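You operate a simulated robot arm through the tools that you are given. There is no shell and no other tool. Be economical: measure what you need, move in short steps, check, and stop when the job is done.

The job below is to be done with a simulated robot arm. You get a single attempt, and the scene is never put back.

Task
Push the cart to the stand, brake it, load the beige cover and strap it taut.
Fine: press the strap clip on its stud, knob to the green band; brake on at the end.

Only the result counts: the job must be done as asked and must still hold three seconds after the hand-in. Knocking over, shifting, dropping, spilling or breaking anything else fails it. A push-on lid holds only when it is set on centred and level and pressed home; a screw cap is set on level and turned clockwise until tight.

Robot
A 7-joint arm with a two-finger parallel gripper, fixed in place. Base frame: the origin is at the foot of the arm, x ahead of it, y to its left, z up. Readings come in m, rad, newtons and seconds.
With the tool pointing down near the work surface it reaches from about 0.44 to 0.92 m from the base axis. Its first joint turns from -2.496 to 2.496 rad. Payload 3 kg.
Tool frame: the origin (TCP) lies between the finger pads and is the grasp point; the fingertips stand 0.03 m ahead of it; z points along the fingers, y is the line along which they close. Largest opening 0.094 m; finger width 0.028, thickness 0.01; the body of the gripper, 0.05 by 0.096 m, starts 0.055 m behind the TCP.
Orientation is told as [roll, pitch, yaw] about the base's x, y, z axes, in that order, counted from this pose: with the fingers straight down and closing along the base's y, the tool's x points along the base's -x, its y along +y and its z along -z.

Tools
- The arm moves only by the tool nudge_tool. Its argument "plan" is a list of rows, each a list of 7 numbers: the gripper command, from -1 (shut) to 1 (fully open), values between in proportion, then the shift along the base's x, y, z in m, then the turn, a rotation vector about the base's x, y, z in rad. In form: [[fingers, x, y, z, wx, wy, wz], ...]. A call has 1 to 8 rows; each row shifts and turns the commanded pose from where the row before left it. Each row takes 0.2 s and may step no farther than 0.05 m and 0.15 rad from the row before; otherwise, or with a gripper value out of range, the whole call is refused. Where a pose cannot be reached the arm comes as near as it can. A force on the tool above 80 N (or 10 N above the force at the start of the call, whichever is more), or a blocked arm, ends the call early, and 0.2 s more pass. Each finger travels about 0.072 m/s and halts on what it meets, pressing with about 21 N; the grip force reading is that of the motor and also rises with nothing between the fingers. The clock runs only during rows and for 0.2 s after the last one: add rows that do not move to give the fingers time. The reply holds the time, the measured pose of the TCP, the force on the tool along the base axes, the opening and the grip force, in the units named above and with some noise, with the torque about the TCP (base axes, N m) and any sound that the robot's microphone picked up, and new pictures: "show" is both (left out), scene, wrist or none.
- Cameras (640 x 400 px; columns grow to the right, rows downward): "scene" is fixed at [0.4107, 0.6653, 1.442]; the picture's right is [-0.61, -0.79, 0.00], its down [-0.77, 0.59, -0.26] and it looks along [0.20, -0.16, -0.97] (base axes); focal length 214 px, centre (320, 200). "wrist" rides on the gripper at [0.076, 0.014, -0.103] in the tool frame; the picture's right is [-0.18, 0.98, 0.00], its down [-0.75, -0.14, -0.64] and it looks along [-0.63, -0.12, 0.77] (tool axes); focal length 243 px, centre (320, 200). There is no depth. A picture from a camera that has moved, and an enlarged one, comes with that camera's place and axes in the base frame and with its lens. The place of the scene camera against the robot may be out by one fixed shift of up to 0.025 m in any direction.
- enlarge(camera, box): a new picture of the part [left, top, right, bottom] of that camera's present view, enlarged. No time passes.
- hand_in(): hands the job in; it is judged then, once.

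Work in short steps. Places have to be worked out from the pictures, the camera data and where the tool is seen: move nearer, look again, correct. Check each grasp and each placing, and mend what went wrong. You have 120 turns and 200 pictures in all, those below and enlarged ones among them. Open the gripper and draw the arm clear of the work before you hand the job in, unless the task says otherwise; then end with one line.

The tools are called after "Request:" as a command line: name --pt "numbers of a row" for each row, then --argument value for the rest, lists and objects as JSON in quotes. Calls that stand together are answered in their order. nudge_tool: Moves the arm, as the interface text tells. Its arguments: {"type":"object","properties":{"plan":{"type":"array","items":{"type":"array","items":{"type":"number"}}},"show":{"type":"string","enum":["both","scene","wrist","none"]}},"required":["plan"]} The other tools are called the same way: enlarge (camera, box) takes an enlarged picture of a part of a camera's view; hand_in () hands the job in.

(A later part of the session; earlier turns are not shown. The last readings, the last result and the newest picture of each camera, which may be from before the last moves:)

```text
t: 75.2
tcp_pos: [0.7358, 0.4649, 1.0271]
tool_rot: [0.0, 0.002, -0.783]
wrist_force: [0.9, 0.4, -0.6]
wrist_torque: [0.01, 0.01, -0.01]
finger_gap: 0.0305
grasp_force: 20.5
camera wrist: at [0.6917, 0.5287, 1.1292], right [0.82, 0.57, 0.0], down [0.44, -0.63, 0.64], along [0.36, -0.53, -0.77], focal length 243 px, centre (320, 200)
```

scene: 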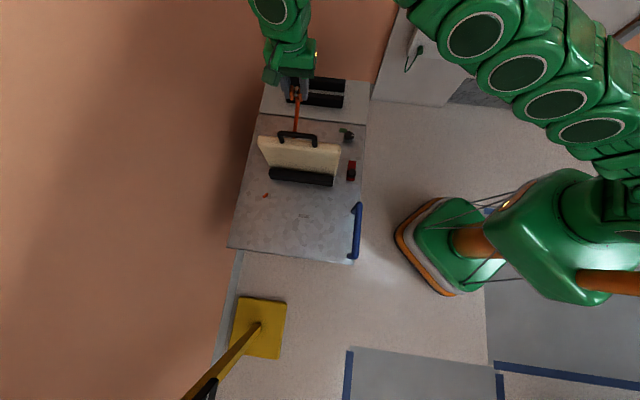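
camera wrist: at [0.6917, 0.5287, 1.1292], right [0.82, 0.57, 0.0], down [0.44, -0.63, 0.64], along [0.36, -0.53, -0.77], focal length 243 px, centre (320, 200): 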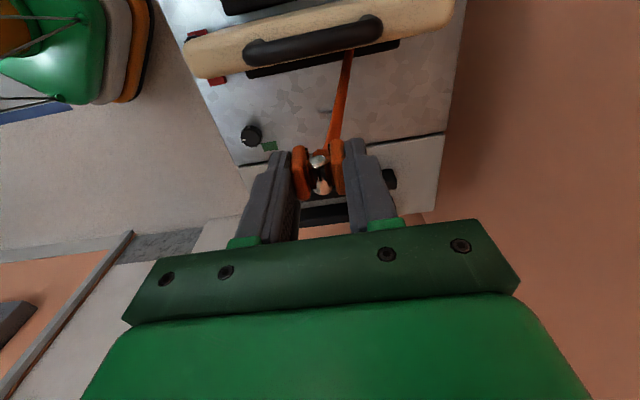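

An orange strap now runs from the clip over the cover. Zoom to find the front stud.

Request:
enlarge --camera "wrist" --box '[230, 60, 410, 200]'

Request:
enlarge --camera "scene" --box '[240, 70, 370, 200]'

```text
2.86 times, centred on (320, 130) of wrist
camera zoom: at [0.6917, 0.5287, 1.1292], right [0.82, 0.57, 0.0], down [0.44, -0.63, 0.64], along [0.36, -0.53, -0.77], focal length 693 px, centre (320, 400)
```

zoom: 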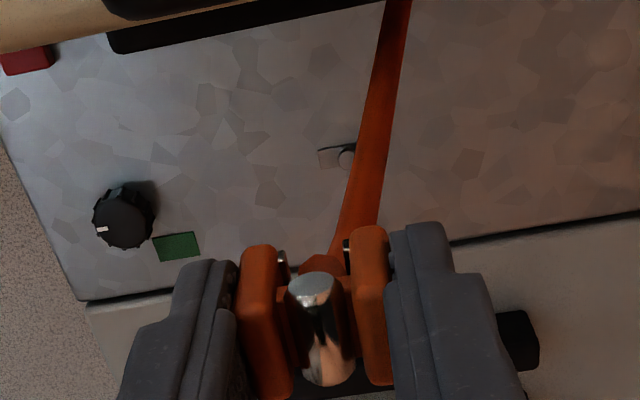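

```text
3.08 times, centred on (305, 135) of scene
camera zoom: at [0.4107, 0.6653, 1.442], right [-0.61, -0.79, 0.0], down [-0.77, 0.59, -0.26], along [0.2, -0.16, -0.97], focal length 660 px, centre (366, 400)
```

zoom: 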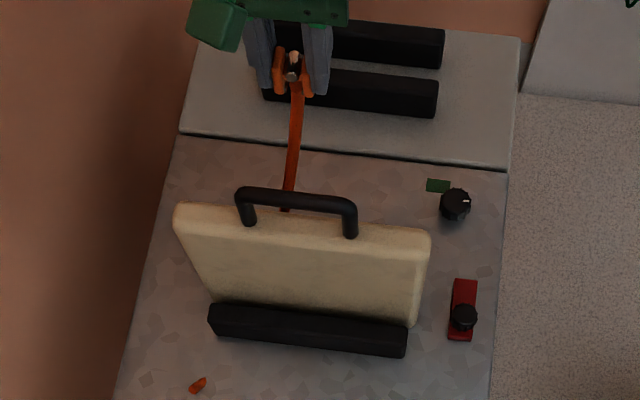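

Front stud now reads (0.802, 0.395). I move ahead of the cover and down in steps.

Request:
nudge_tool --pt "-1 0.0185 -0.018 -0.02 0 0 0" --pt "-1 0.0185 -0.018 -0.035 0 0 0" --pt "-1 0.014 -0.017 -0.035 0 0 0" --pt "-1 0.013 -0.016 -0.035 0 0 0" --pt "-1 0 0 -0.04 0 0 0" --pt "-1 0 0 0 0 0 0"

Request:
enlarge --camera "wrist" --box '[230, 40, 410, 200]'

```text
t: 76.6
tcp_pos: [0.7992, 0.3949, 0.8613]
tool_rot: [0.001, 0.002, -0.785]
wrist_force: [0.7, -0.3, 0.5]
wrist_torque: [0.03, 0.0, -0.03]
finger_gap: 0.0307
grasp_force: 21.5
camera wrist: at [0.755, 0.4591, 0.964], right [0.82, 0.57, 0.0], down [0.43, -0.63, 0.64], along [0.36, -0.53, -0.77], focal length 243 px, centre (320, 200)
```

scene: 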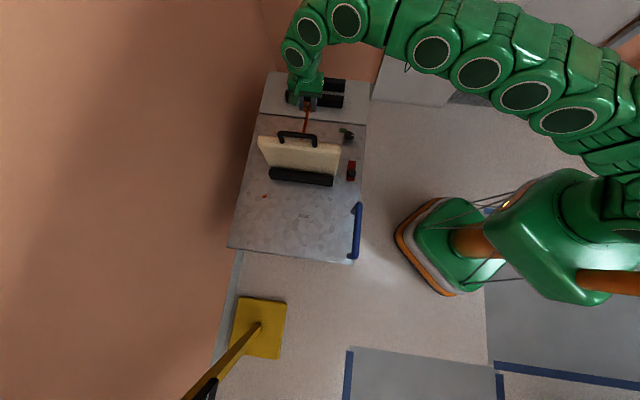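
wrist: 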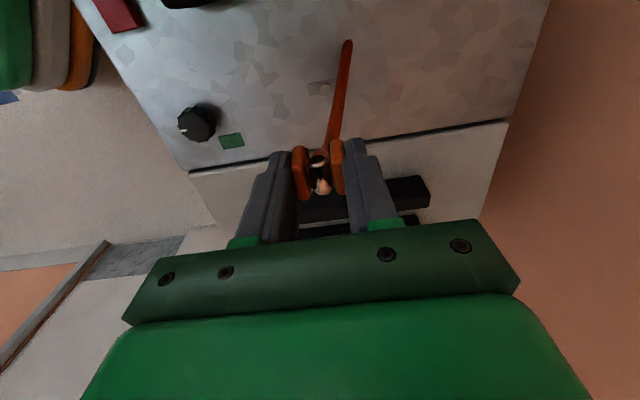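

```text
2.50 times, centred on (320, 120) of wrist
camera zoom: at [0.755, 0.4591, 0.964], right [0.82, 0.57, 0.0], down [0.43, -0.63, 0.64], along [0.36, -0.53, -0.77], focal length 606 px, centre (320, 400)
```

zoom: 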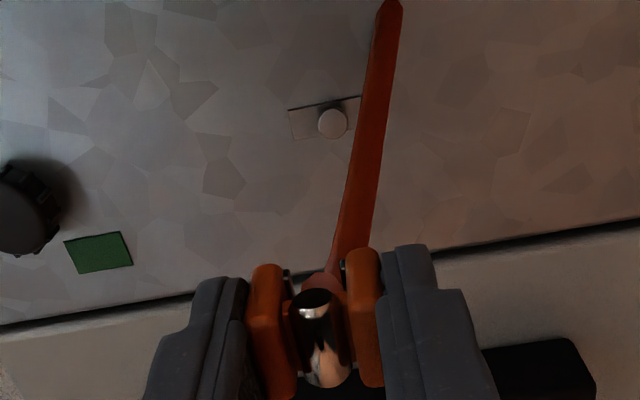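

Stud at (0.804, 0.395). Correct and descend to z 0.76.

Request:
nudge_tool --pt "-1 0.0045 0 -0.03 0 0 0" --pt "-1 0 0 -0.035 0 0 0" --pt "-1 0 0 -0.035 0 0 0" --pt "-1 0 0 0 0 0 0" --show "wrist"

Request:
enlarge --camera "wrist" --box '[230, 60, 410, 220]'

```text
t: 77.6
tcp_pos: [0.8039, 0.3938, 0.7597]
tool_rot: [0.0, 0.002, -0.784]
wrist_force: [-0.7, 0.4, 0.2]
wrist_torque: [0.03, 0.02, 0.03]
finger_gap: 0.0307
grasp_force: 21.0
camera wrist: at [0.7592, 0.4576, 0.8639], right [0.82, 0.57, 0.0], down [0.43, -0.63, 0.64], along [0.36, -0.53, -0.77], focal length 243 px, centre (320, 200)
```

wrist: 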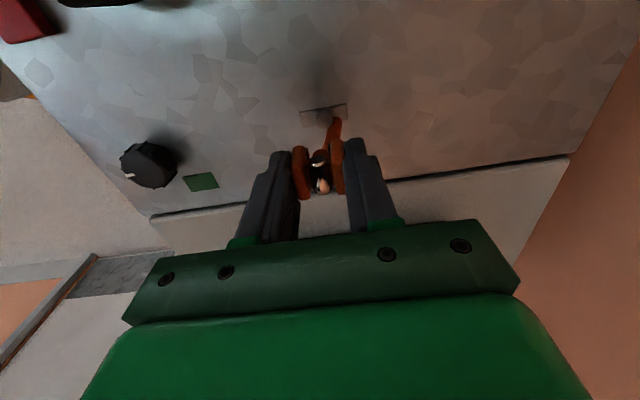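

```text
2.50 times, centred on (320, 140) of wrist
camera zoom: at [0.7592, 0.4576, 0.8639], right [0.82, 0.57, 0.0], down [0.43, -0.63, 0.64], along [0.36, -0.53, -0.77], focal length 606 px, centre (320, 350)
```

zoom: 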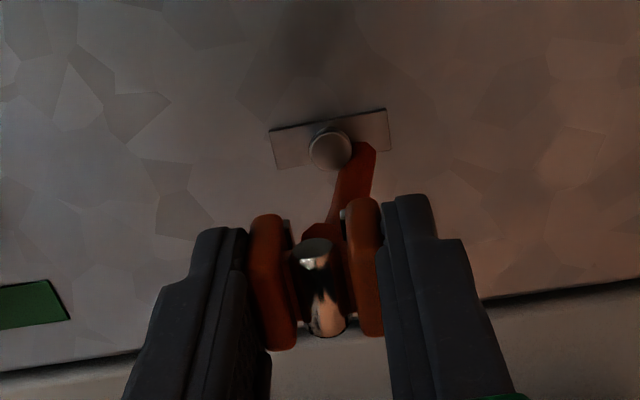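

By comparison with the parked reference view, I need about 3 mm in +y. Correct and descend to 0.72.

Request:
nudge_tool --pt "-1 0.0004 0.0032 -0.015 0 0 0" --pt "-1 0 0 -0.02 0 0 0" --pt "-1 0 0 0 0 0 0" --show "none"

Request:
enlarge --camera "wrist" --box '[230, 60, 410, 220]'

```text
t: 78.4
tcp_pos: [0.8046, 0.3968, 0.7259]
tool_rot: [0.003, 0.001, -0.782]
wrist_force: [-0.2, 0.1, -0.1]
wrist_torque: [-0.01, 0.01, 0.01]
finger_gap: 0.0307
grasp_force: 21.3
```

```text
2.50 times, centred on (320, 140) of wrist
camera zoom: at [0.7598, 0.4611, 0.8295], right [0.82, 0.57, 0.0], down [0.43, -0.63, 0.64], along [0.36, -0.53, -0.77], focal length 606 px, centre (320, 350)
```

zoom: 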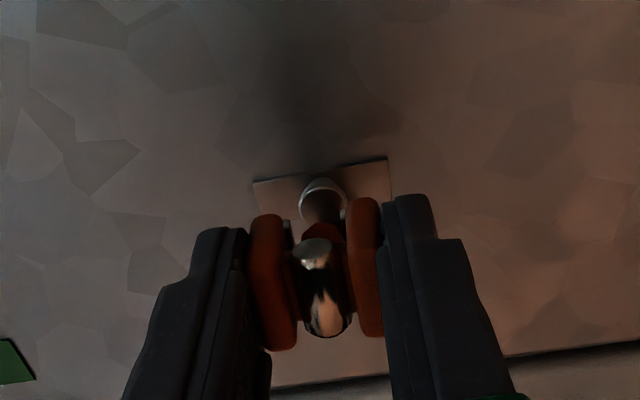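

Aligned within a millimetre. Lower onto the stud and press.

Request:
nudge_tool --pt "-1 -0.0004 0.0004 -0.012 0 0 0" --pt "-1 0 0 -0.006 0 0 0" --pt "-1 0 0 -0.005 0 0 0" --pt "-1 0 0 -0.004 0 0 0" --pt "-1 0 0 -0.003 0 0 0" --pt "-1 0 0 0 0 0 0" --show "none"

Request:
enlarge --camera "wrist" --box '[230, 60, 410, 220]'

```text
t: 79.8
tcp_pos: [0.8045, 0.3967, 0.6973]
tool_rot: [0.001, 0.003, -0.785]
wrist_force: [9.0, 0.8, 7.4]
wrist_torque: [-0.04, -0.3, -0.04]
finger_gap: 0.0307
grasp_force: 21.1
```

```text
2.50 times, centred on (320, 140) of wrist
camera zoom: at [0.7603, 0.4612, 0.8004], right [0.82, 0.57, 0.0], down [0.43, -0.63, 0.64], along [0.36, -0.53, -0.77], focal length 606 px, centre (320, 350)
```

zoom: 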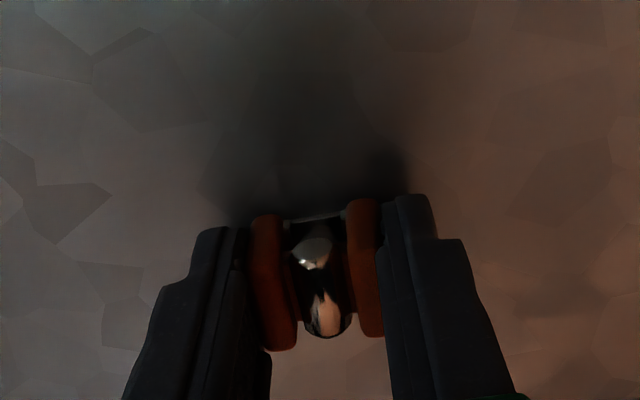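

Height matches the parked height, light force so far. Press a few mm more to snap it.

Request:
nudge_tool --pt "-1 0 0 -0.002 0 0 0" --pt "-1 0 0 -0.002 0 0 0" --pt "-1 0 0 0 0 0 0" --show "none"

```text
t: 80.6
tcp_pos: [0.8048, 0.3972, 0.6932]
tool_rot: [0.005, 0.002, -0.783]
wrist_force: [-2.7, -3.9, 45.7]
wrist_torque: [-0.24, 0.02, 0.0]
finger_gap: 0.0313
grasp_force: 21.3
```

46 N reached. I test retention with a small upward tug.

Request:
nudge_tool --pt "-1 0 0 0.004 0 0 0" --pt "-1 0 0 0.002 0 0 0" --pt "-1 0 0 0 0 0 0" --show "none"

Request:
enlarge --camera "wrist" --box '[230, 60, 410, 220]'

```text
t: 81.4
tcp_pos: [0.8049, 0.397, 0.6973]
tool_rot: [0.0, 0.003, -0.784]
wrist_force: [20.7, 11.3, -2.7]
wrist_torque: [0.19, -0.46, -0.02]
finger_gap: 0.0314
grasp_force: 21.1
```

```text
2.50 times, centred on (320, 140) of wrist
camera zoom: at [0.7598, 0.4616, 0.801], right [0.82, 0.57, 0.0], down [0.44, -0.63, 0.64], along [0.36, -0.53, -0.77], focal length 606 px, centre (320, 350)
```

zoom: 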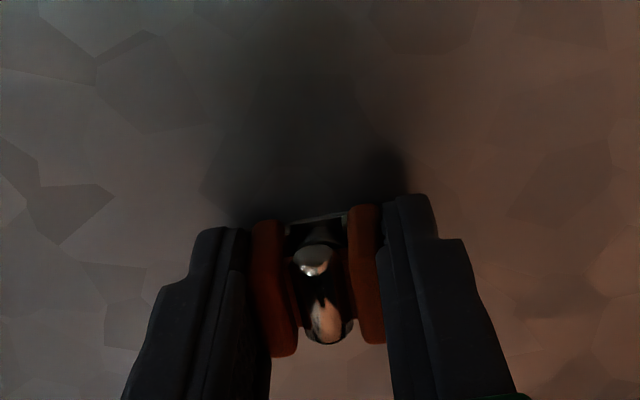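

There's a lateral reaction now, suggesting the clip is held on the stud. I open, rise a little and look.

Request:
nudge_tool --pt "0.2 0 0 0 0 0 0" --pt "0.4 0 0 0 0 0 0" --pt "0.4 0 0 0.02 0 0 0" --pt "0.4 0 0 0.03 0 0 0" --pt "0.4 0 0 0 0 0 0"

Request:
enlarge --camera "wrist" --box '[230, 60, 410, 220]'

Request:
enlarge --camera "scene" --box '[240, 70, 370, 200]'

```text
t: 82.6
tcp_pos: [0.804, 0.3978, 0.7487]
tool_rot: [0.0, 0.002, -0.784]
wrist_force: [1.5, 0.2, 0.2]
wrist_torque: [0.0, 0.02, 0.02]
finger_gap: 0.0657
grasp_force: 0.0
camera wrist: at [0.7597, 0.4613, 0.8516], right [0.82, 0.57, 0.0], down [0.44, -0.63, 0.64], along [0.36, -0.53, -0.77], focal length 243 px, centre (320, 200)
```

scene: 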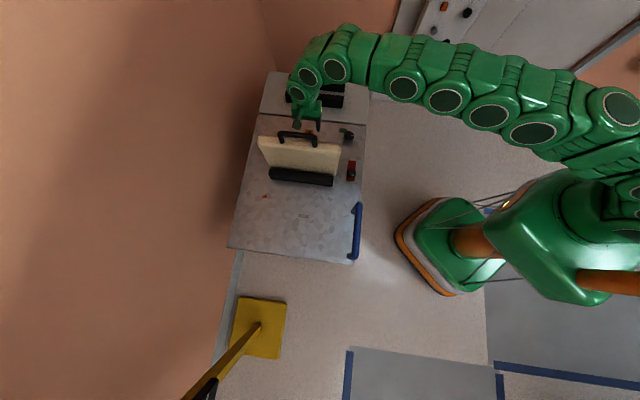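
wrist: 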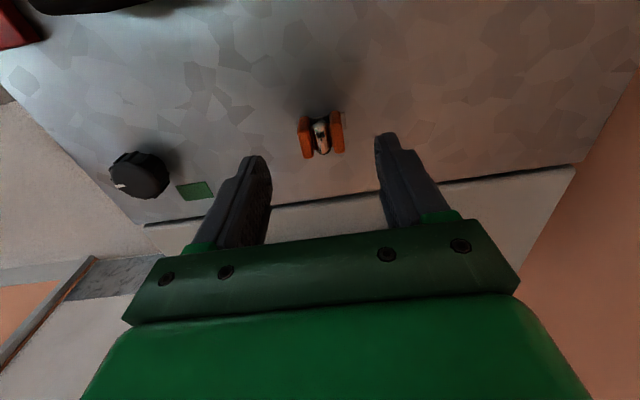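

```text
2.50 times, centred on (320, 140) of wrist
camera zoom: at [0.7597, 0.4613, 0.8516], right [0.82, 0.57, 0.0], down [0.44, -0.63, 0.64], along [0.36, -0.53, -0.77], focal length 606 px, centre (320, 350)
```

zoom: 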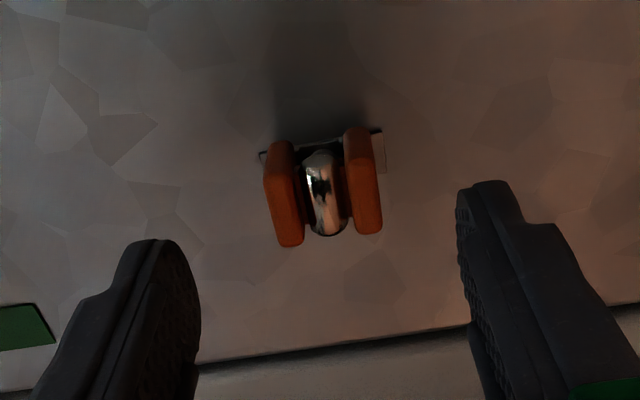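

```text
3.08 times, centred on (305, 135) of scene
camera zoom: at [0.4107, 0.6653, 1.442], right [-0.61, -0.79, 0.0], down [-0.77, 0.59, -0.26], along [0.2, -0.16, -0.97], focal length 660 px, centre (366, 400)
```

zoom: 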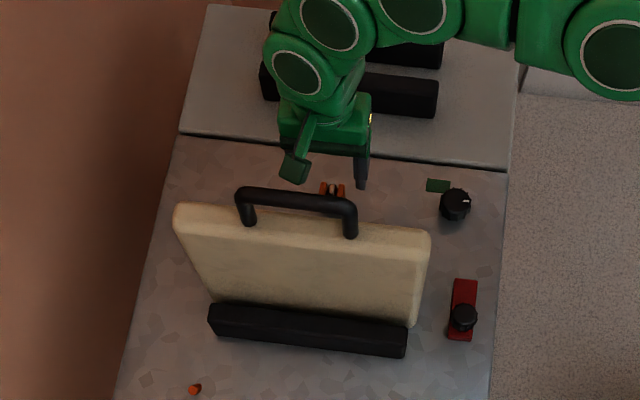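

The clip sits on the stud plate. To be sure it is home, I shut the fingers and press straight down on its top.

Request:
nudge_tool --pt "-1 0.0005 -0.001 0.01 0 0 0" --pt "-1 0 0 0 0 0 0" --pt "-1 0 0 0 0 0 0" --pt "-1 0 0 -0.015 0 0 0" --pt "-1 0 0 -0.01 0 0 0" --pt "-1 0 0 -0.006 0 0 0" --pt "-1 0 0 -0.004 0 0 0" --pt "-1 0 0 -0.004 0 0 0" --show "wrist"

```text
t: 84.4
tcp_pos: [0.8048, 0.3964, 0.7208]
tool_rot: [0.003, 0.001, -0.783]
wrist_force: [-0.7, -0.6, 9.0]
wrist_torque: [0.0, 0.04, 0.01]
finger_gap: 0.0
grasp_force: 21.2
camera wrist: at [0.7606, 0.4604, 0.8245], right [0.82, 0.57, 0.0], down [0.43, -0.63, 0.64], along [0.36, -0.53, -0.77], focal length 243 px, centre (320, 200)
```

wrist: 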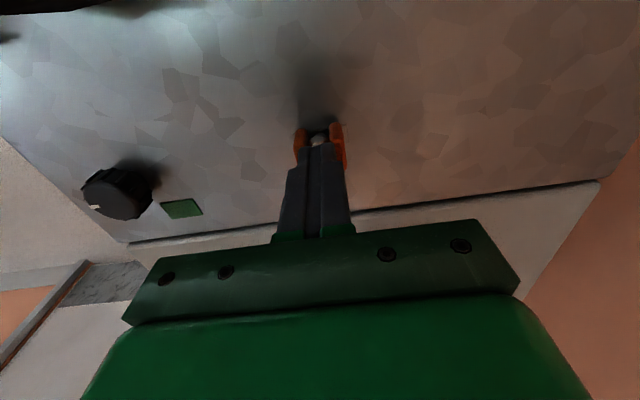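

Contact at 0.721 (9 N). Press further.

Request:
nudge_tool --pt "-1 0 0 -0.002 0 0 0" --pt "-1 0 0 -0.002 0 0 0" --pt "-1 0 0 -0.002 0 0 0" --pt "-1 0 0 0 0 0 0" --show "none"

```text
t: 85.3
tcp_pos: [0.8084, 0.3969, 0.7194]
tool_rot: [0.008, -0.002, -0.784]
wrist_force: [-3.2, -2.1, 12.9]
wrist_torque: [0.0, 0.1, -0.02]
finger_gap: 0.0
grasp_force: 20.8
stopped in row 4: the force on the tool passed its limit at 84 N (the readings are from after the stop); the commanded pose is now the measured one
```

Pressed with 84 N and it's firm. Rise and inspect the clip, then go to the tension knob.

Request:
nudge_tool --pt "-1 -0.003 0 0.02 0 0 0" --pt "-1 0 0 0.04 0 0 0" --pt "-1 -0.02 -0.01 0.04 0 0 0" --pt "-1 -0.03 -0.02 0.03 0 0 0" --pt "0.3 -0.03 -0.02 0.0 0 0 0" --pt "0.3 0 0 0.0 0 0 0"

Request:
enlarge --camera "wrist" --box '[230, 20, 450, 160]'

Request:
enlarge --camera "scene" --box '[240, 100, 370, 215]'

```text
t: 86.7
tcp_pos: [0.723, 0.3489, 0.85]
tool_rot: [0.005, -0.001, -0.785]
wrist_force: [-0.2, 0.4, -0.2]
wrist_torque: [-0.02, 0.01, 0.04]
finger_gap: 0.0611
grasp_force: 0.1
camera wrist: at [0.6769, 0.4122, 0.9531], right [0.82, 0.57, 0.0], down [0.43, -0.63, 0.64], along [0.37, -0.53, -0.77], focal length 243 px, centre (320, 200)
```

scene: 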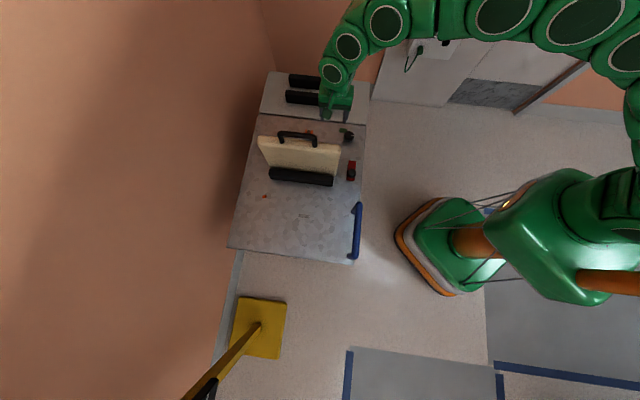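
wrist: 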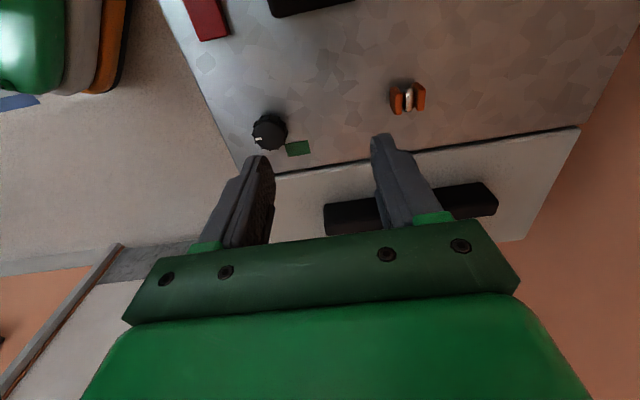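

```text
2.86 times, centred on (340, 90) of wrist
camera zoom: at [0.6769, 0.4122, 0.9531], right [0.82, 0.57, 0.0], down [0.43, -0.63, 0.64], along [0.37, -0.53, -0.77], focal length 693 px, centre (263, 514)
```

zoom: 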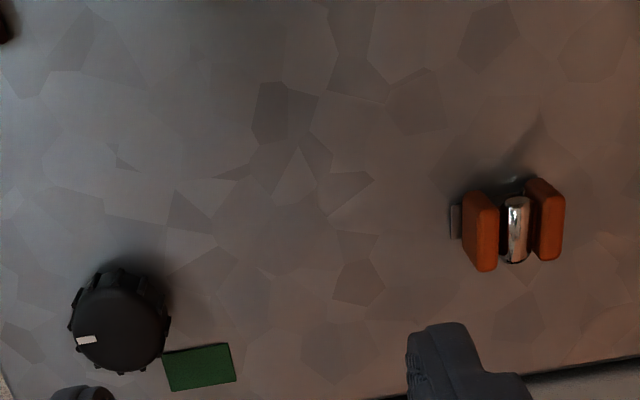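

```text
3.48 times, centred on (305, 158) of scene
camera zoom: at [0.4107, 0.6653, 1.442], right [-0.61, -0.79, 0.0], down [-0.77, 0.59, -0.26], along [0.2, -0.16, -0.97], focal length 746 px, centre (372, 348)
```

zoom: 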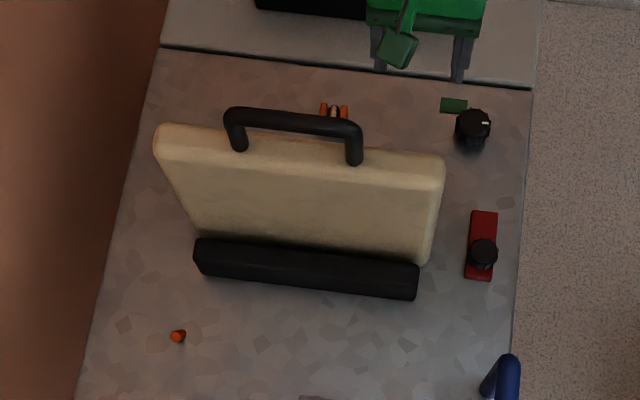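

Clip is on the front stud. Tension knob at about (0.698, 0.281); its mark points toward -l (3 o'clock in scene), green at 11 o'clock. I move over the knob.

Request:
nudge_tool --pt "0.3 -0.0125 -0.034 -0.02 0 0 0" --pt "0.3 -0.0125 -0.034 -0.02 0 0 0" --pt "0.3 0 0 -0.03 0 0 0" --pt "0.3 0 0 -0.02 0 0 0" --pt "0.3 0 0 0 0 0 0" --show "wrist"

Request:
enlarge --camera "wrist" --box '[230, 60, 410, 220]'

```text
t: 87.9
tcp_pos: [0.6982, 0.2809, 0.7581]
tool_rot: [0.007, 0.0, -0.785]
wrist_force: [-0.3, -0.3, -0.1]
wrist_torque: [-0.01, -0.02, 0.02]
finger_gap: 0.0611
grasp_force: 0.1
camera wrist: at [0.6543, 0.3441, 0.8612], right [0.82, 0.57, 0.01], down [0.43, -0.63, 0.64], along [0.37, -0.53, -0.77], focal length 243 px, centre (320, 200)
```

wrist: 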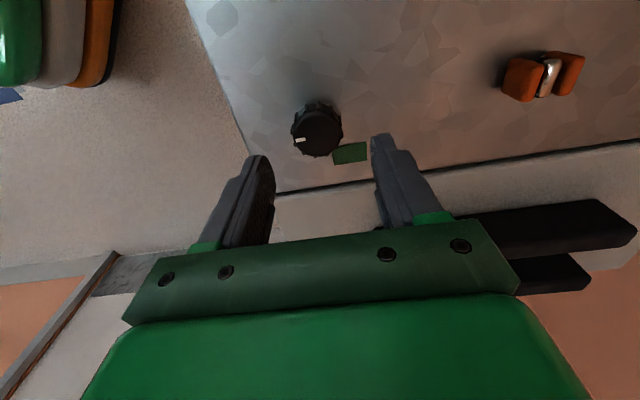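

```text
2.50 times, centred on (320, 140) of wrist
camera zoom: at [0.6543, 0.3441, 0.8612], right [0.82, 0.57, 0.01], down [0.43, -0.63, 0.64], along [0.37, -0.53, -0.77], focal length 606 px, centre (320, 350)
```

zoom: 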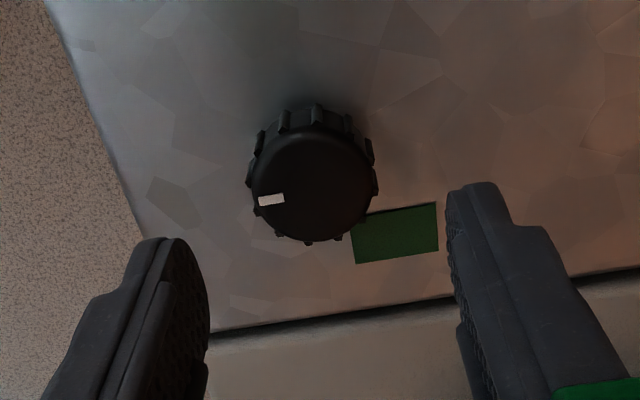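

Knob is centred between the fingers. Lower and grip it.

Request:
nudge_tool --pt "0.3 -0.001 0 -0.02 0 0 0" --pt "0.3 0 0 -0.02 0 0 0" --pt "0.3 0 0 -0.01 0 0 0" --pt "0.3 0 0 0 0 0 0" --pt "-1 0 0 0 0 0 0" --pt "-1 0 0 0 0 0 0" --pt "-1 0 0 0 0 0 0" --show "wrist"

Request:
enlarge --camera "wrist" --box '[230, 60, 410, 220]'

```text
t: 89.5
tcp_pos: [0.6974, 0.2789, 0.7078]
tool_rot: [0.002, 0.002, -0.783]
wrist_force: [-22.6, -22.1, 4.7]
wrist_torque: [-0.72, 0.89, -0.15]
finger_gap: 0.0393
grasp_force: 45.4
camera wrist: at [0.6522, 0.3432, 0.8104], right [0.82, 0.57, 0.0], down [0.43, -0.63, 0.64], along [0.36, -0.53, -0.77], focal length 243 px, centre (320, 200)
```

wrist: 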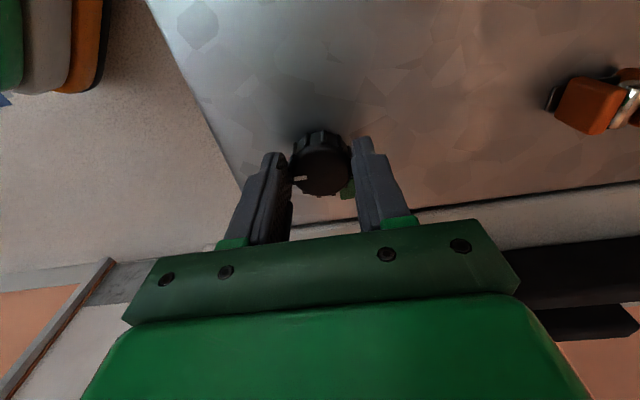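

```text
2.50 times, centred on (320, 140) of wrist
camera zoom: at [0.6522, 0.3432, 0.8104], right [0.82, 0.57, 0.0], down [0.43, -0.63, 0.64], along [0.36, -0.53, -0.77], focal length 606 px, centre (320, 350)
```

zoom: 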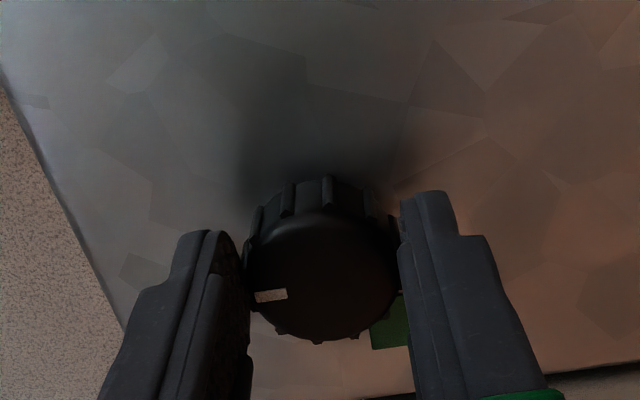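

Gripped (39 mm). I ease the side load and test a small clockwise turn (tightening sense).

Request:
nudge_tool --pt "-1 -0.002 -0.002 0 0 0 0" --pt "-1 0 0 0 0 0 -0.12" --pt "-1 0 0 0 0 0 -0.12" --pt "-1 0 0 0 0 0 0" --show "none"

Request:
enlarge --camera "wrist" --box '[230, 60, 410, 220]'

```text
t: 90.5
tcp_pos: [0.6973, 0.2796, 0.7077]
tool_rot: [0.01, 0.001, -1.026]
wrist_force: [28.9, 30.4, -36.2]
wrist_torque: [0.67, -0.13, 0.22]
finger_gap: 0.0398
grasp_force: 44.6
```

```text
2.50 times, centred on (320, 140) of wrist
camera zoom: at [0.6685, 0.3519, 0.8111], right [0.94, 0.35, 0.01], down [0.27, -0.72, 0.64], along [0.23, -0.6, -0.77], focal length 606 px, centre (320, 350)
```

zoom: 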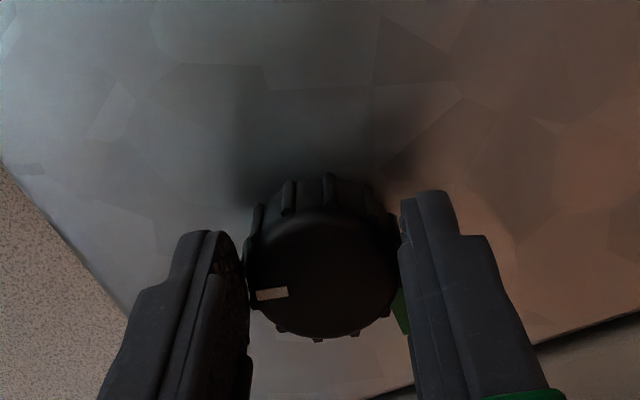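

The knob turns clockwise freely. I continue clockwise 0.6 rad and look at the strap.

Request:
nudge_tool --pt "-1 0.001 0.001 0.001 0 0 -0.14" --pt "-1 0 0 0 0 0 -0.14" --pt "-1 0 0 0 0 0 -0.14" --pt "-1 0 0 0 0 0 -0.14" --pt "-1 0 0 0 0 0 0" --show "both"

Request:
enlarge --camera "wrist" --box '[230, 60, 410, 220]'

Request:
enlarge --camera "scene" --box '[240, 100, 370, 215]'

```text
t: 91.8
tcp_pos: [0.7001, 0.2759, 0.7097]
tool_rot: [0.011, 0.002, -1.591]
wrist_force: [10.3, 2.4, -10.3]
wrist_torque: [0.17, -0.19, 0.02]
finger_gap: 0.0386
grasp_force: 45.1
stopped in row 5: the force on the tool passed its limit at 81 N (the readings are from after the stop); the commanded pose is now the measured one
camera wrist: at [0.7136, 0.3522, 0.8132], right [0.98, -0.2, 0.01], down [-0.16, -0.75, 0.64], along [-0.12, -0.63, -0.77], focal length 243 px, centre (320, 200)
```

scene: 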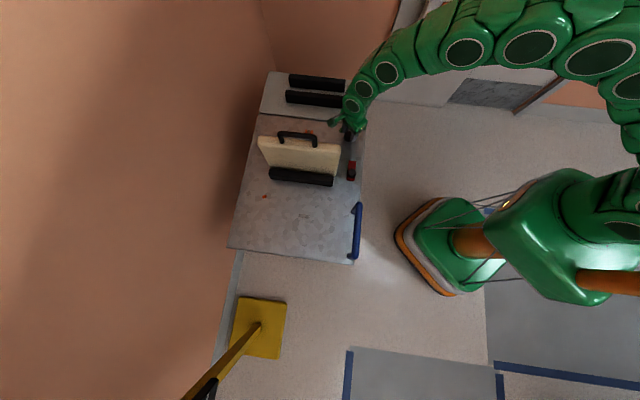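
wrist: 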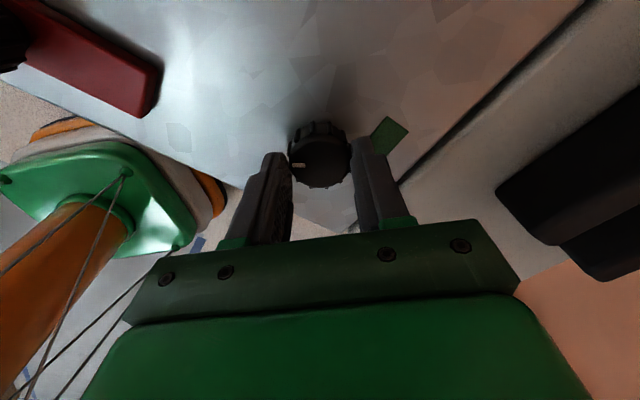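

```text
2.50 times, centred on (320, 140) of wrist
camera zoom: at [0.7136, 0.3522, 0.8132], right [0.98, -0.2, 0.01], down [-0.16, -0.75, 0.64], along [-0.12, -0.63, -0.77], focal length 606 px, centre (320, 350)
```

zoom: 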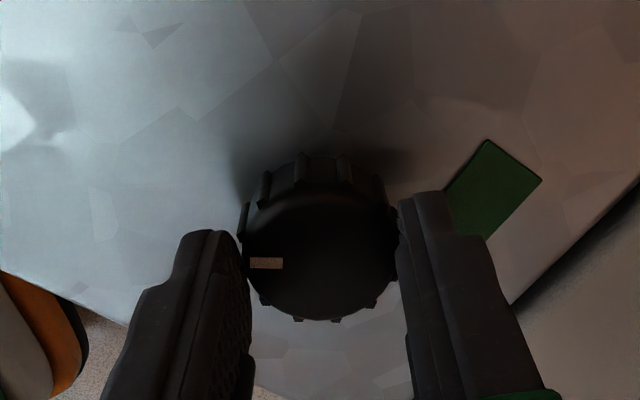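

```text
3.48 times, centred on (305, 158) of scene
camera zoom: at [0.4107, 0.6653, 1.442], right [-0.61, -0.79, 0.0], down [-0.77, 0.59, -0.26], along [0.2, -0.16, -0.97], focal length 746 px, centre (372, 348)
```

zoom: 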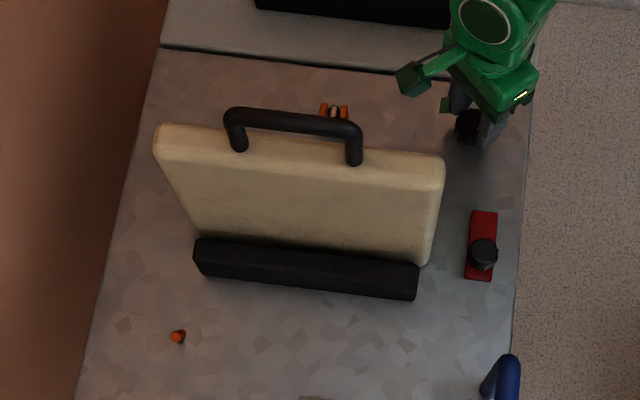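

Turns freely clockwise with the mark following. I now turn back counterclockwise past the start to see whether there's a stop there, which tells the proper sense.

Request:
nudge_tool --pt "-1 -0.003 0.003 0 0 0 0.15" --pt "-1 0 0 0 0 0 0.15" --pt "-1 0 0 0 0 0 0.15" --pt "-1 0 0 0 0 0 0.15" --pt "-1 0 0 0 0 0 0.15" --pt "-1 0 0 0 0 0 0.15" --pt "-1 0 0 0 0 0 0.15" --pt "-1 0 0 0 0 0 0.1" --show "none"

Request:
enlarge --camera "wrist" --box '[230, 60, 410, 220]'

```text
t: 93.6
tcp_pos: [0.6946, 0.278, 0.7101]
tool_rot: [0.007, 0.003, -0.438]
wrist_force: [-8.7, -16.7, 27.7]
wrist_torque: [-0.53, 0.56, -1.05]
finger_gap: 0.0388
grasp_force: 44.8
```

```text
2.50 times, centred on (320, 140) of wrist
camera zoom: at [0.6308, 0.3233, 0.8127], right [0.58, 0.81, 0.01], down [0.62, -0.45, 0.64], along [0.52, -0.37, -0.77], focal length 606 px, centre (320, 350)
```

zoom: 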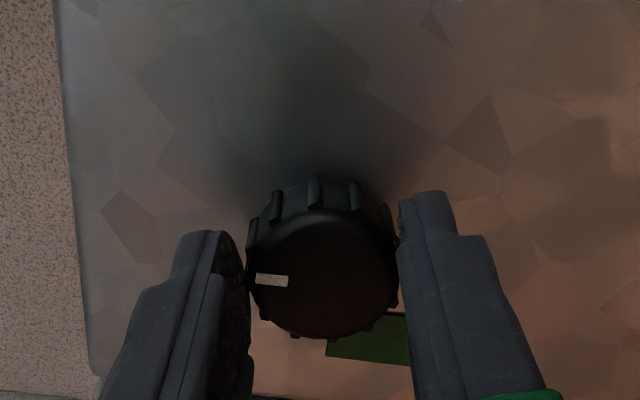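

The torque (-1.05 Nm) shows a stop at the start, so clockwise is the tightening sense. I turn clockwise 1.2 rad.

Request:
nudge_tool --pt "-1 0.002 0.001 0 0 0 -0.15" --pt "-1 0 0 0 0 0 -0.15" --pt "-1 0 0 0 0 0 -0.15" --pt "-1 0 0 0 0 0 -0.15" --pt "-1 0 0 0 0 0 -0.15" --pt "-1 0 0 0 0 0 -0.15" --pt "-1 0 0 0 0 0 -0.15" --pt "-1 0 0 0 0 0 -0.15" --show "none"

Request:
nudge_tool --pt "-1 0 0 0 0 0 -0.15" --pt "-1 0 0 0 0 0 -0.15" --pt "-1 0 0 0 0 0 -0.15" --pt "-1 0 0 0 0 0 0" --show "wrist"

```text
t: 95.4
tcp_pos: [0.7, 0.2803, 0.7109]
tool_rot: [0.014, 0.002, -1.64]
wrist_force: [30.5, 10.7, -36.9]
wrist_torque: [0.3, -0.32, 0.16]
finger_gap: 0.0385
grasp_force: 45.0
```

```text
t: 96.4
tcp_pos: [0.7008, 0.2799, 0.7118]
tool_rot: [0.013, 0.003, -2.091]
wrist_force: [66.6, 2.0, -4.2]
wrist_torque: [0.54, -1.92, 0.25]
finger_gap: 0.0387
grasp_force: 45.2
camera wrist: at [0.749, 0.3395, 0.8151], right [0.76, -0.65, 0.01], down [-0.51, -0.58, 0.64], along [-0.41, -0.49, -0.77], focal length 243 px, centre (320, 200)
```

wrist: 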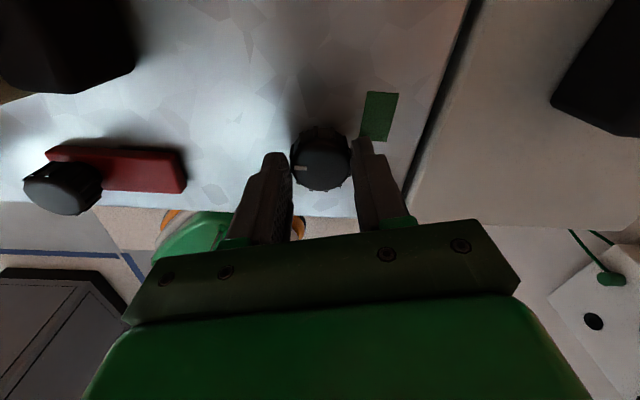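

Good progress (about 1.65 rad). I ease the side load and carry on clockwise as far as the wrist allows.

Request:
nudge_tool --pt "-1 0.004 -0.002 0 0 0 0" --pt "-1 0 0 0 0 0 -0.15" --pt "-1 0 0 0 0 0 -0.15" --pt "-1 0 0 0 0 0 -0.15" --pt "-1 0 0 0 0 0 -0.15" --pt "-1 0 0 0 0 0 -0.15" --pt "-1 0 0 0 0 0 0" --show "wrist"

```text
t: 97.6
tcp_pos: [0.6887, 0.2705, 0.702]
tool_rot: [0.016, 0.005, -2.647]
wrist_force: [0.8, -10.0, 3.2]
wrist_torque: [0.52, 0.4, -0.13]
finger_gap: 0.0394
grasp_force: 45.3
out of reach, approached as far as the arm can: row 5, 6
stopped in row 6: the force on the tool passed its limit at 102 N (the readings are from after the stop); the commanded pose is now the measured one
camera wrist: at [0.7603, 0.2963, 0.8047], right [0.31, -0.95, 0.01], down [-0.74, -0.23, 0.64], along [-0.6, -0.21, -0.77], focal length 243 px, centre (320, 200)
```

wrist: 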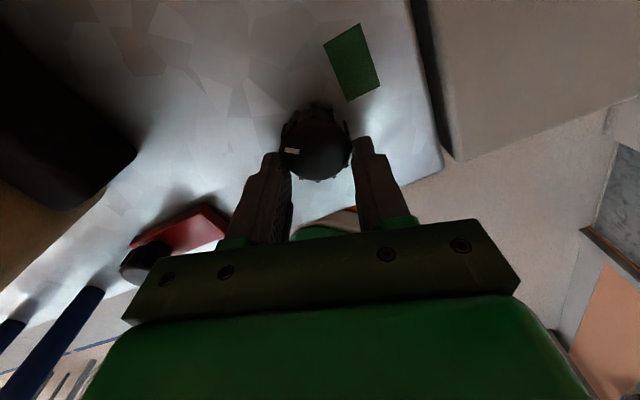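

The wrist limit is near -2.65; about 2.0 rad remains by the picture. I open, rise a little, rotate back and regrip.

Request:
nudge_tool --pt "0.4 0 0 0 0 0 0" --pt "0.4 0 0 0 0 0 0" --pt "0.4 0.005 0.003 0.03 0 0 0.1" --pt "0.4 0.0055 0.0035 0.009 0 0 0.14" --pt "0.4 0 0 0 0 0 0.15" --pt "0.4 0 0 0 0 0 0.15" --pt "0.4 0 0 0 0 0 0.15" --pt "0.4 0 0 0 0 0 0.15" --show "none"

Request:
nudge_tool --pt "0.4 0 0 0 0 0 0.15" --pt "0.4 0 0 0 0 0 0.15" --pt "0.4 0 0 0 0 0 0.15" --pt "0.4 0 0 0 0 0 0.15" --pt "0.4 0 0 0 0 0 0.15" --pt "0.4 0 0 0 0 0 0.15" --pt "0.4 0 0 0 0 0 0.15" --pt "0.4 0 0 0 0 0 0.15" --show "wrist"

Request:
enlarge --camera "wrist" --box '[230, 60, 410, 220]'

```text
t: 99.4
tcp_pos: [0.6988, 0.2793, 0.7402]
tool_rot: [0.016, 0.006, -1.802]
wrist_force: [-1.1, -0.1, -0.9]
wrist_torque: [0.01, 0.0, 0.0]
finger_gap: 0.0658
grasp_force: 0.1
```

```text
t: 101.2
tcp_pos: [0.6988, 0.2783, 0.7389]
tool_rot: [0.016, 0.006, -0.602]
wrist_force: [0.7, -0.3, -0.8]
wrist_torque: [0.0, 0.02, -0.01]
finger_gap: 0.0659
grasp_force: 0.1
camera wrist: at [0.6429, 0.332, 0.8434], right [0.71, 0.71, 0.01], down [0.54, -0.55, 0.64], along [0.46, -0.44, -0.77], focal length 243 px, centre (320, 200)
```

wrist: 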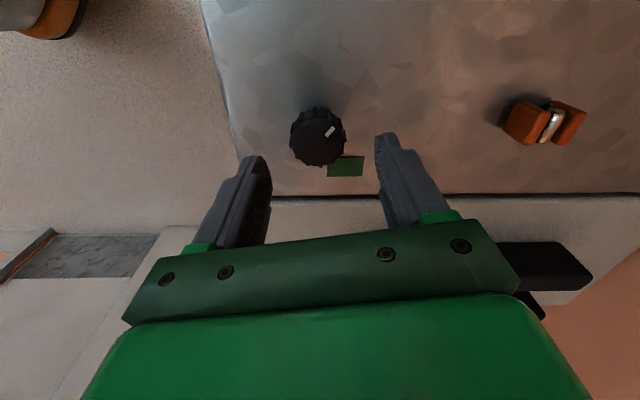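

```text
2.50 times, centred on (320, 140) of wrist
camera zoom: at [0.6429, 0.332, 0.8434], right [0.71, 0.71, 0.01], down [0.54, -0.55, 0.64], along [0.46, -0.44, -0.77], focal length 606 px, centre (320, 350)
```

zoom: 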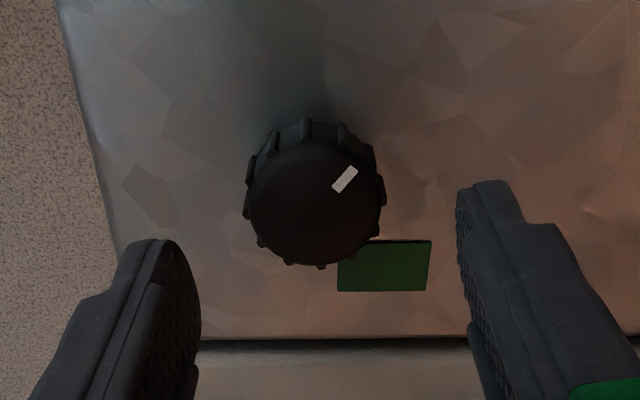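

Mark now points back-left; remaining clockwise turn to the green is about 1.75 rad. Regrip and turn.

Request:
nudge_tool --pt "0.4 0 0 -0.02 0 0 0" --pt "0.4 0 0 -0.01 0 0 0" --pt "-1 0 0 0 0 0 0" --pt "-1 0 0 0 0 0 0" --pt "-1 0 0 0 0 0 0" --pt "-1 0 0 0 0 0 -0.15" --pt "-1 0 0 0 0 0 -0.15" --pt "-1 0 0 0 0 0 -0.15" --show "none"

Request:
nudge_tool --pt "-1 0 0 0 0 0 -0.15" --pt "-1 0 0 0 0 0 -0.15" --pt "-1 0 0 0 0 0 -0.15" --pt "-1 0 0 0 0 0 -0.15" --pt "-1 0 0 0 0 0 -0.15" --pt "-1 0 0 0 0 0 -0.15" --pt "-1 0 0 0 0 0 -0.1" --show "wrist"

Request:
enlarge --camera "wrist" --box '[230, 60, 410, 220]'

```text
t: 103.0
tcp_pos: [0.6985, 0.2784, 0.7097]
tool_rot: [0.013, 0.007, -1.056]
wrist_force: [-8.6, -7.8, -24.6]
wrist_torque: [-0.09, 0.34, 0.01]
finger_gap: 0.0392
grasp_force: 45.2
```

```text
t: 104.6
tcp_pos: [0.7008, 0.2793, 0.7108]
tool_rot: [0.016, 0.005, -2.056]
wrist_force: [17.3, -2.7, -23.0]
wrist_torque: [0.0, -0.11, 0.02]
finger_gap: 0.0388
grasp_force: 45.1
camera wrist: at [0.7455, 0.3398, 0.8142], right [0.78, -0.62, 0.01], down [-0.49, -0.6, 0.64], along [-0.39, -0.5, -0.77], focal length 243 px, centre (320, 200)
```

wrist: 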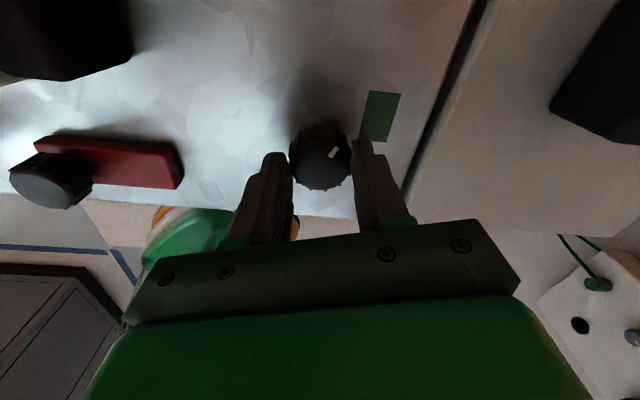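

```text
2.50 times, centred on (320, 140) of wrist
camera zoom: at [0.7455, 0.3398, 0.8142], right [0.78, -0.62, 0.01], down [-0.49, -0.6, 0.64], along [-0.39, -0.5, -0.77], focal length 606 px, centre (320, 350)
```

zoom: 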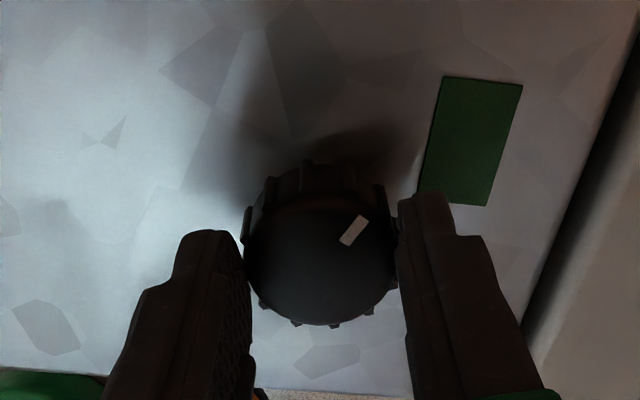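

About 0.3 rad remains. Turn that much more.

Request:
nudge_tool --pt "-1 0.001 0 0 0 0 -0.1" --pt "-1 0 0 0 0 0 -0.1" --pt "-1 0 0 0 0 0 -0.1" --pt "-1 0 0 0 0 0 0" --pt "0.4 0 0 0 0 0 0" --pt "0.4 0 0 0 0 0 0" --pt "0.4 0 0 0.04 0 0 0" --pt "0.4 0 0 0.03 0 0 0.1" --show "wrist"

Request:
enlarge --camera "wrist" --box '[230, 40, 430, 200]'

Request:
enlarge --camera "scene" --box '[240, 90, 370, 215]'

```text
t: 106.4
tcp_pos: [0.7018, 0.2784, 0.7793]
tool_rot: [0.016, 0.005, -2.253]
wrist_force: [0.5, 0.3, 0.5]
wrist_torque: [0.0, -0.02, 0.0]
finger_gap: 0.0659
grasp_force: 0.1
camera wrist: at [0.7589, 0.3303, 0.8829], right [0.65, -0.76, 0.01], down [-0.59, -0.49, 0.64], along [-0.48, -0.42, -0.77], focal length 243 px, centre (320, 200)
```

wrist: 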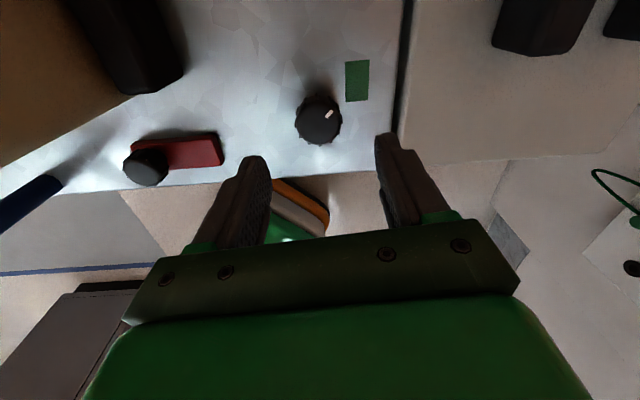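

```text
2.50 times, centred on (330, 120) of wrist
camera zoom: at [0.7589, 0.3303, 0.8829], right [0.65, -0.76, 0.01], down [-0.59, -0.49, 0.64], along [-0.48, -0.42, -0.77], focal length 606 px, centre (295, 400)
```

zoom: 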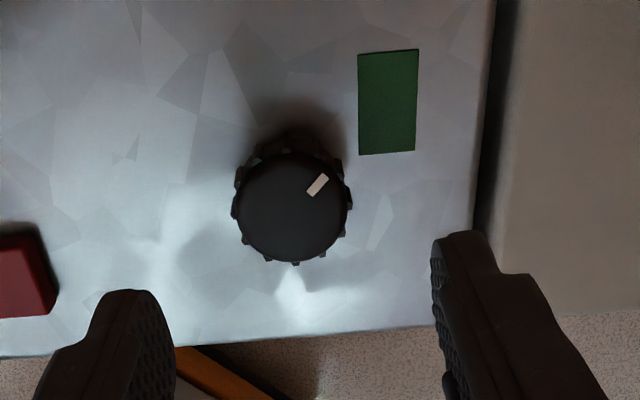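

```text
3.20 times, centred on (305, 152) of scene
camera zoom: at [0.4107, 0.6653, 1.442], right [-0.61, -0.79, 0.0], down [-0.77, 0.59, -0.26], along [0.2, -0.16, -0.97], focal length 686 px, centre (368, 352)
```

zoom: 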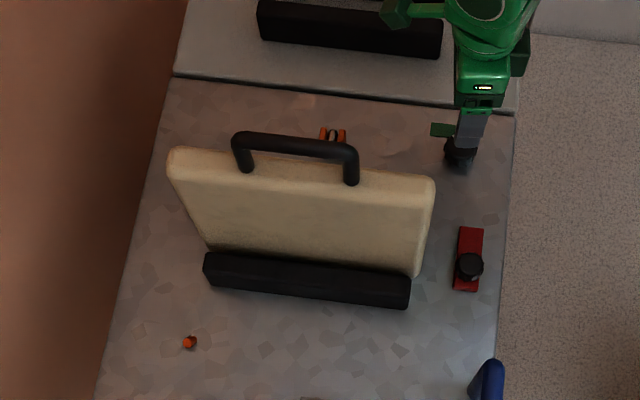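

The mark is now within the green sector but about 8° short of its centre. I regrip and add 0.13 rad.

Request:
nudge_tool --pt "0.4 -0.001 0 -0.04 0 0 0" --pt "0.4 0 0 -0.03 0 0 0" --pt "-1 0 0 0 0 0 0" --pt "-1 0 0 0 0 0 0" --pt "-1 0 0 0 0 0 0" --pt "-1 0 0 0 0 0 -0.07" --pt "-1 0 0 0 0 0 -0.07" --pt "-1 0 0 0 0 0 0" --show "none"

Request:
nudge_tool --pt "0.4 0 0 0 0 0 0" --pt "0.4 0 0 0 0 0 0" --pt "0.4 0 0 0.04 0 0 0" --pt "0.4 0 0 0.045 0 0 0.1" --pt "0.4 -0.02 -0.02 0.03 0 0 0.15" --pt "0.4 -0.03 -0.03 0.02 0 0 0.15" --pt "0.4 -0.03 -0.03 0.02 0 0 0.15" --pt "0.4 0 0 0.0 0 0 0.15" --show "wrist"

Request:
enlarge --camera "scene" --box '[325, 115, 365, 185]'

Request:
enlarge --camera "scene" --box '[240, 90, 370, 215]'

```text
t: 108.2
tcp_pos: [0.6989, 0.278, 0.7099]
tool_rot: [0.018, 0.007, -2.397]
wrist_force: [28.1, -7.7, -14.1]
wrist_torque: [0.2, -1.04, 0.04]
finger_gap: 0.039
grasp_force: 45.6
```

```text
t: 110.0
tcp_pos: [0.6177, 0.1974, 0.8631]
tool_rot: [0.013, 0.003, -1.692]
wrist_force: [-0.2, 0.0, 0.5]
wrist_torque: [-0.01, 0.0, 0.01]
finger_gap: 0.0655
grasp_force: 0.2
camera wrist: at [0.6382, 0.272, 0.9667], right [0.95, -0.3, 0.01], down [-0.24, -0.73, 0.64], along [-0.18, -0.61, -0.77], focal length 243 px, centre (320, 200)
```

wrist: 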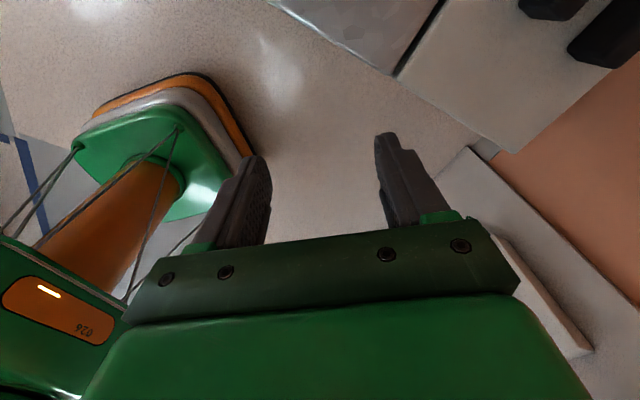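

```text
5.71 times, centred on (345, 150) of scene
camera zoom: at [0.4107, 0.6653, 1.442], right [-0.61, -0.79, 0.0], down [-0.77, 0.59, -0.26], along [0.2, -0.16, -0.97], focal length 1226 px, centre (177, 486)
```

zoom: 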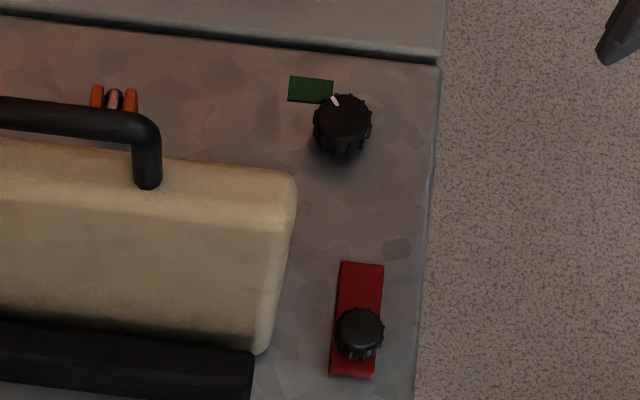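

```text
3.20 times, centred on (305, 152) of scene
camera zoom: at [0.4107, 0.6653, 1.442], right [-0.61, -0.79, 0.0], down [-0.77, 0.59, -0.26], along [0.2, -0.16, -0.97], focal length 686 px, centre (368, 352)
```

zoom: 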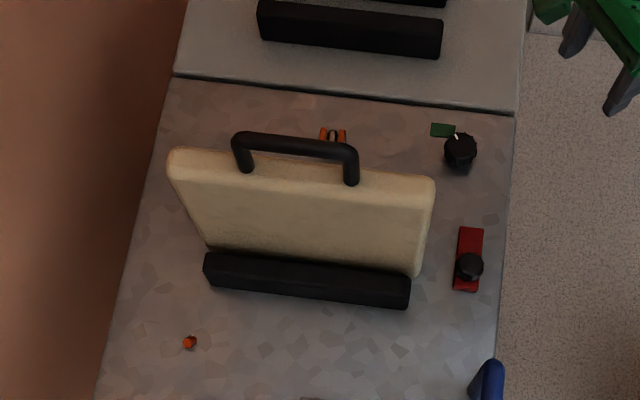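

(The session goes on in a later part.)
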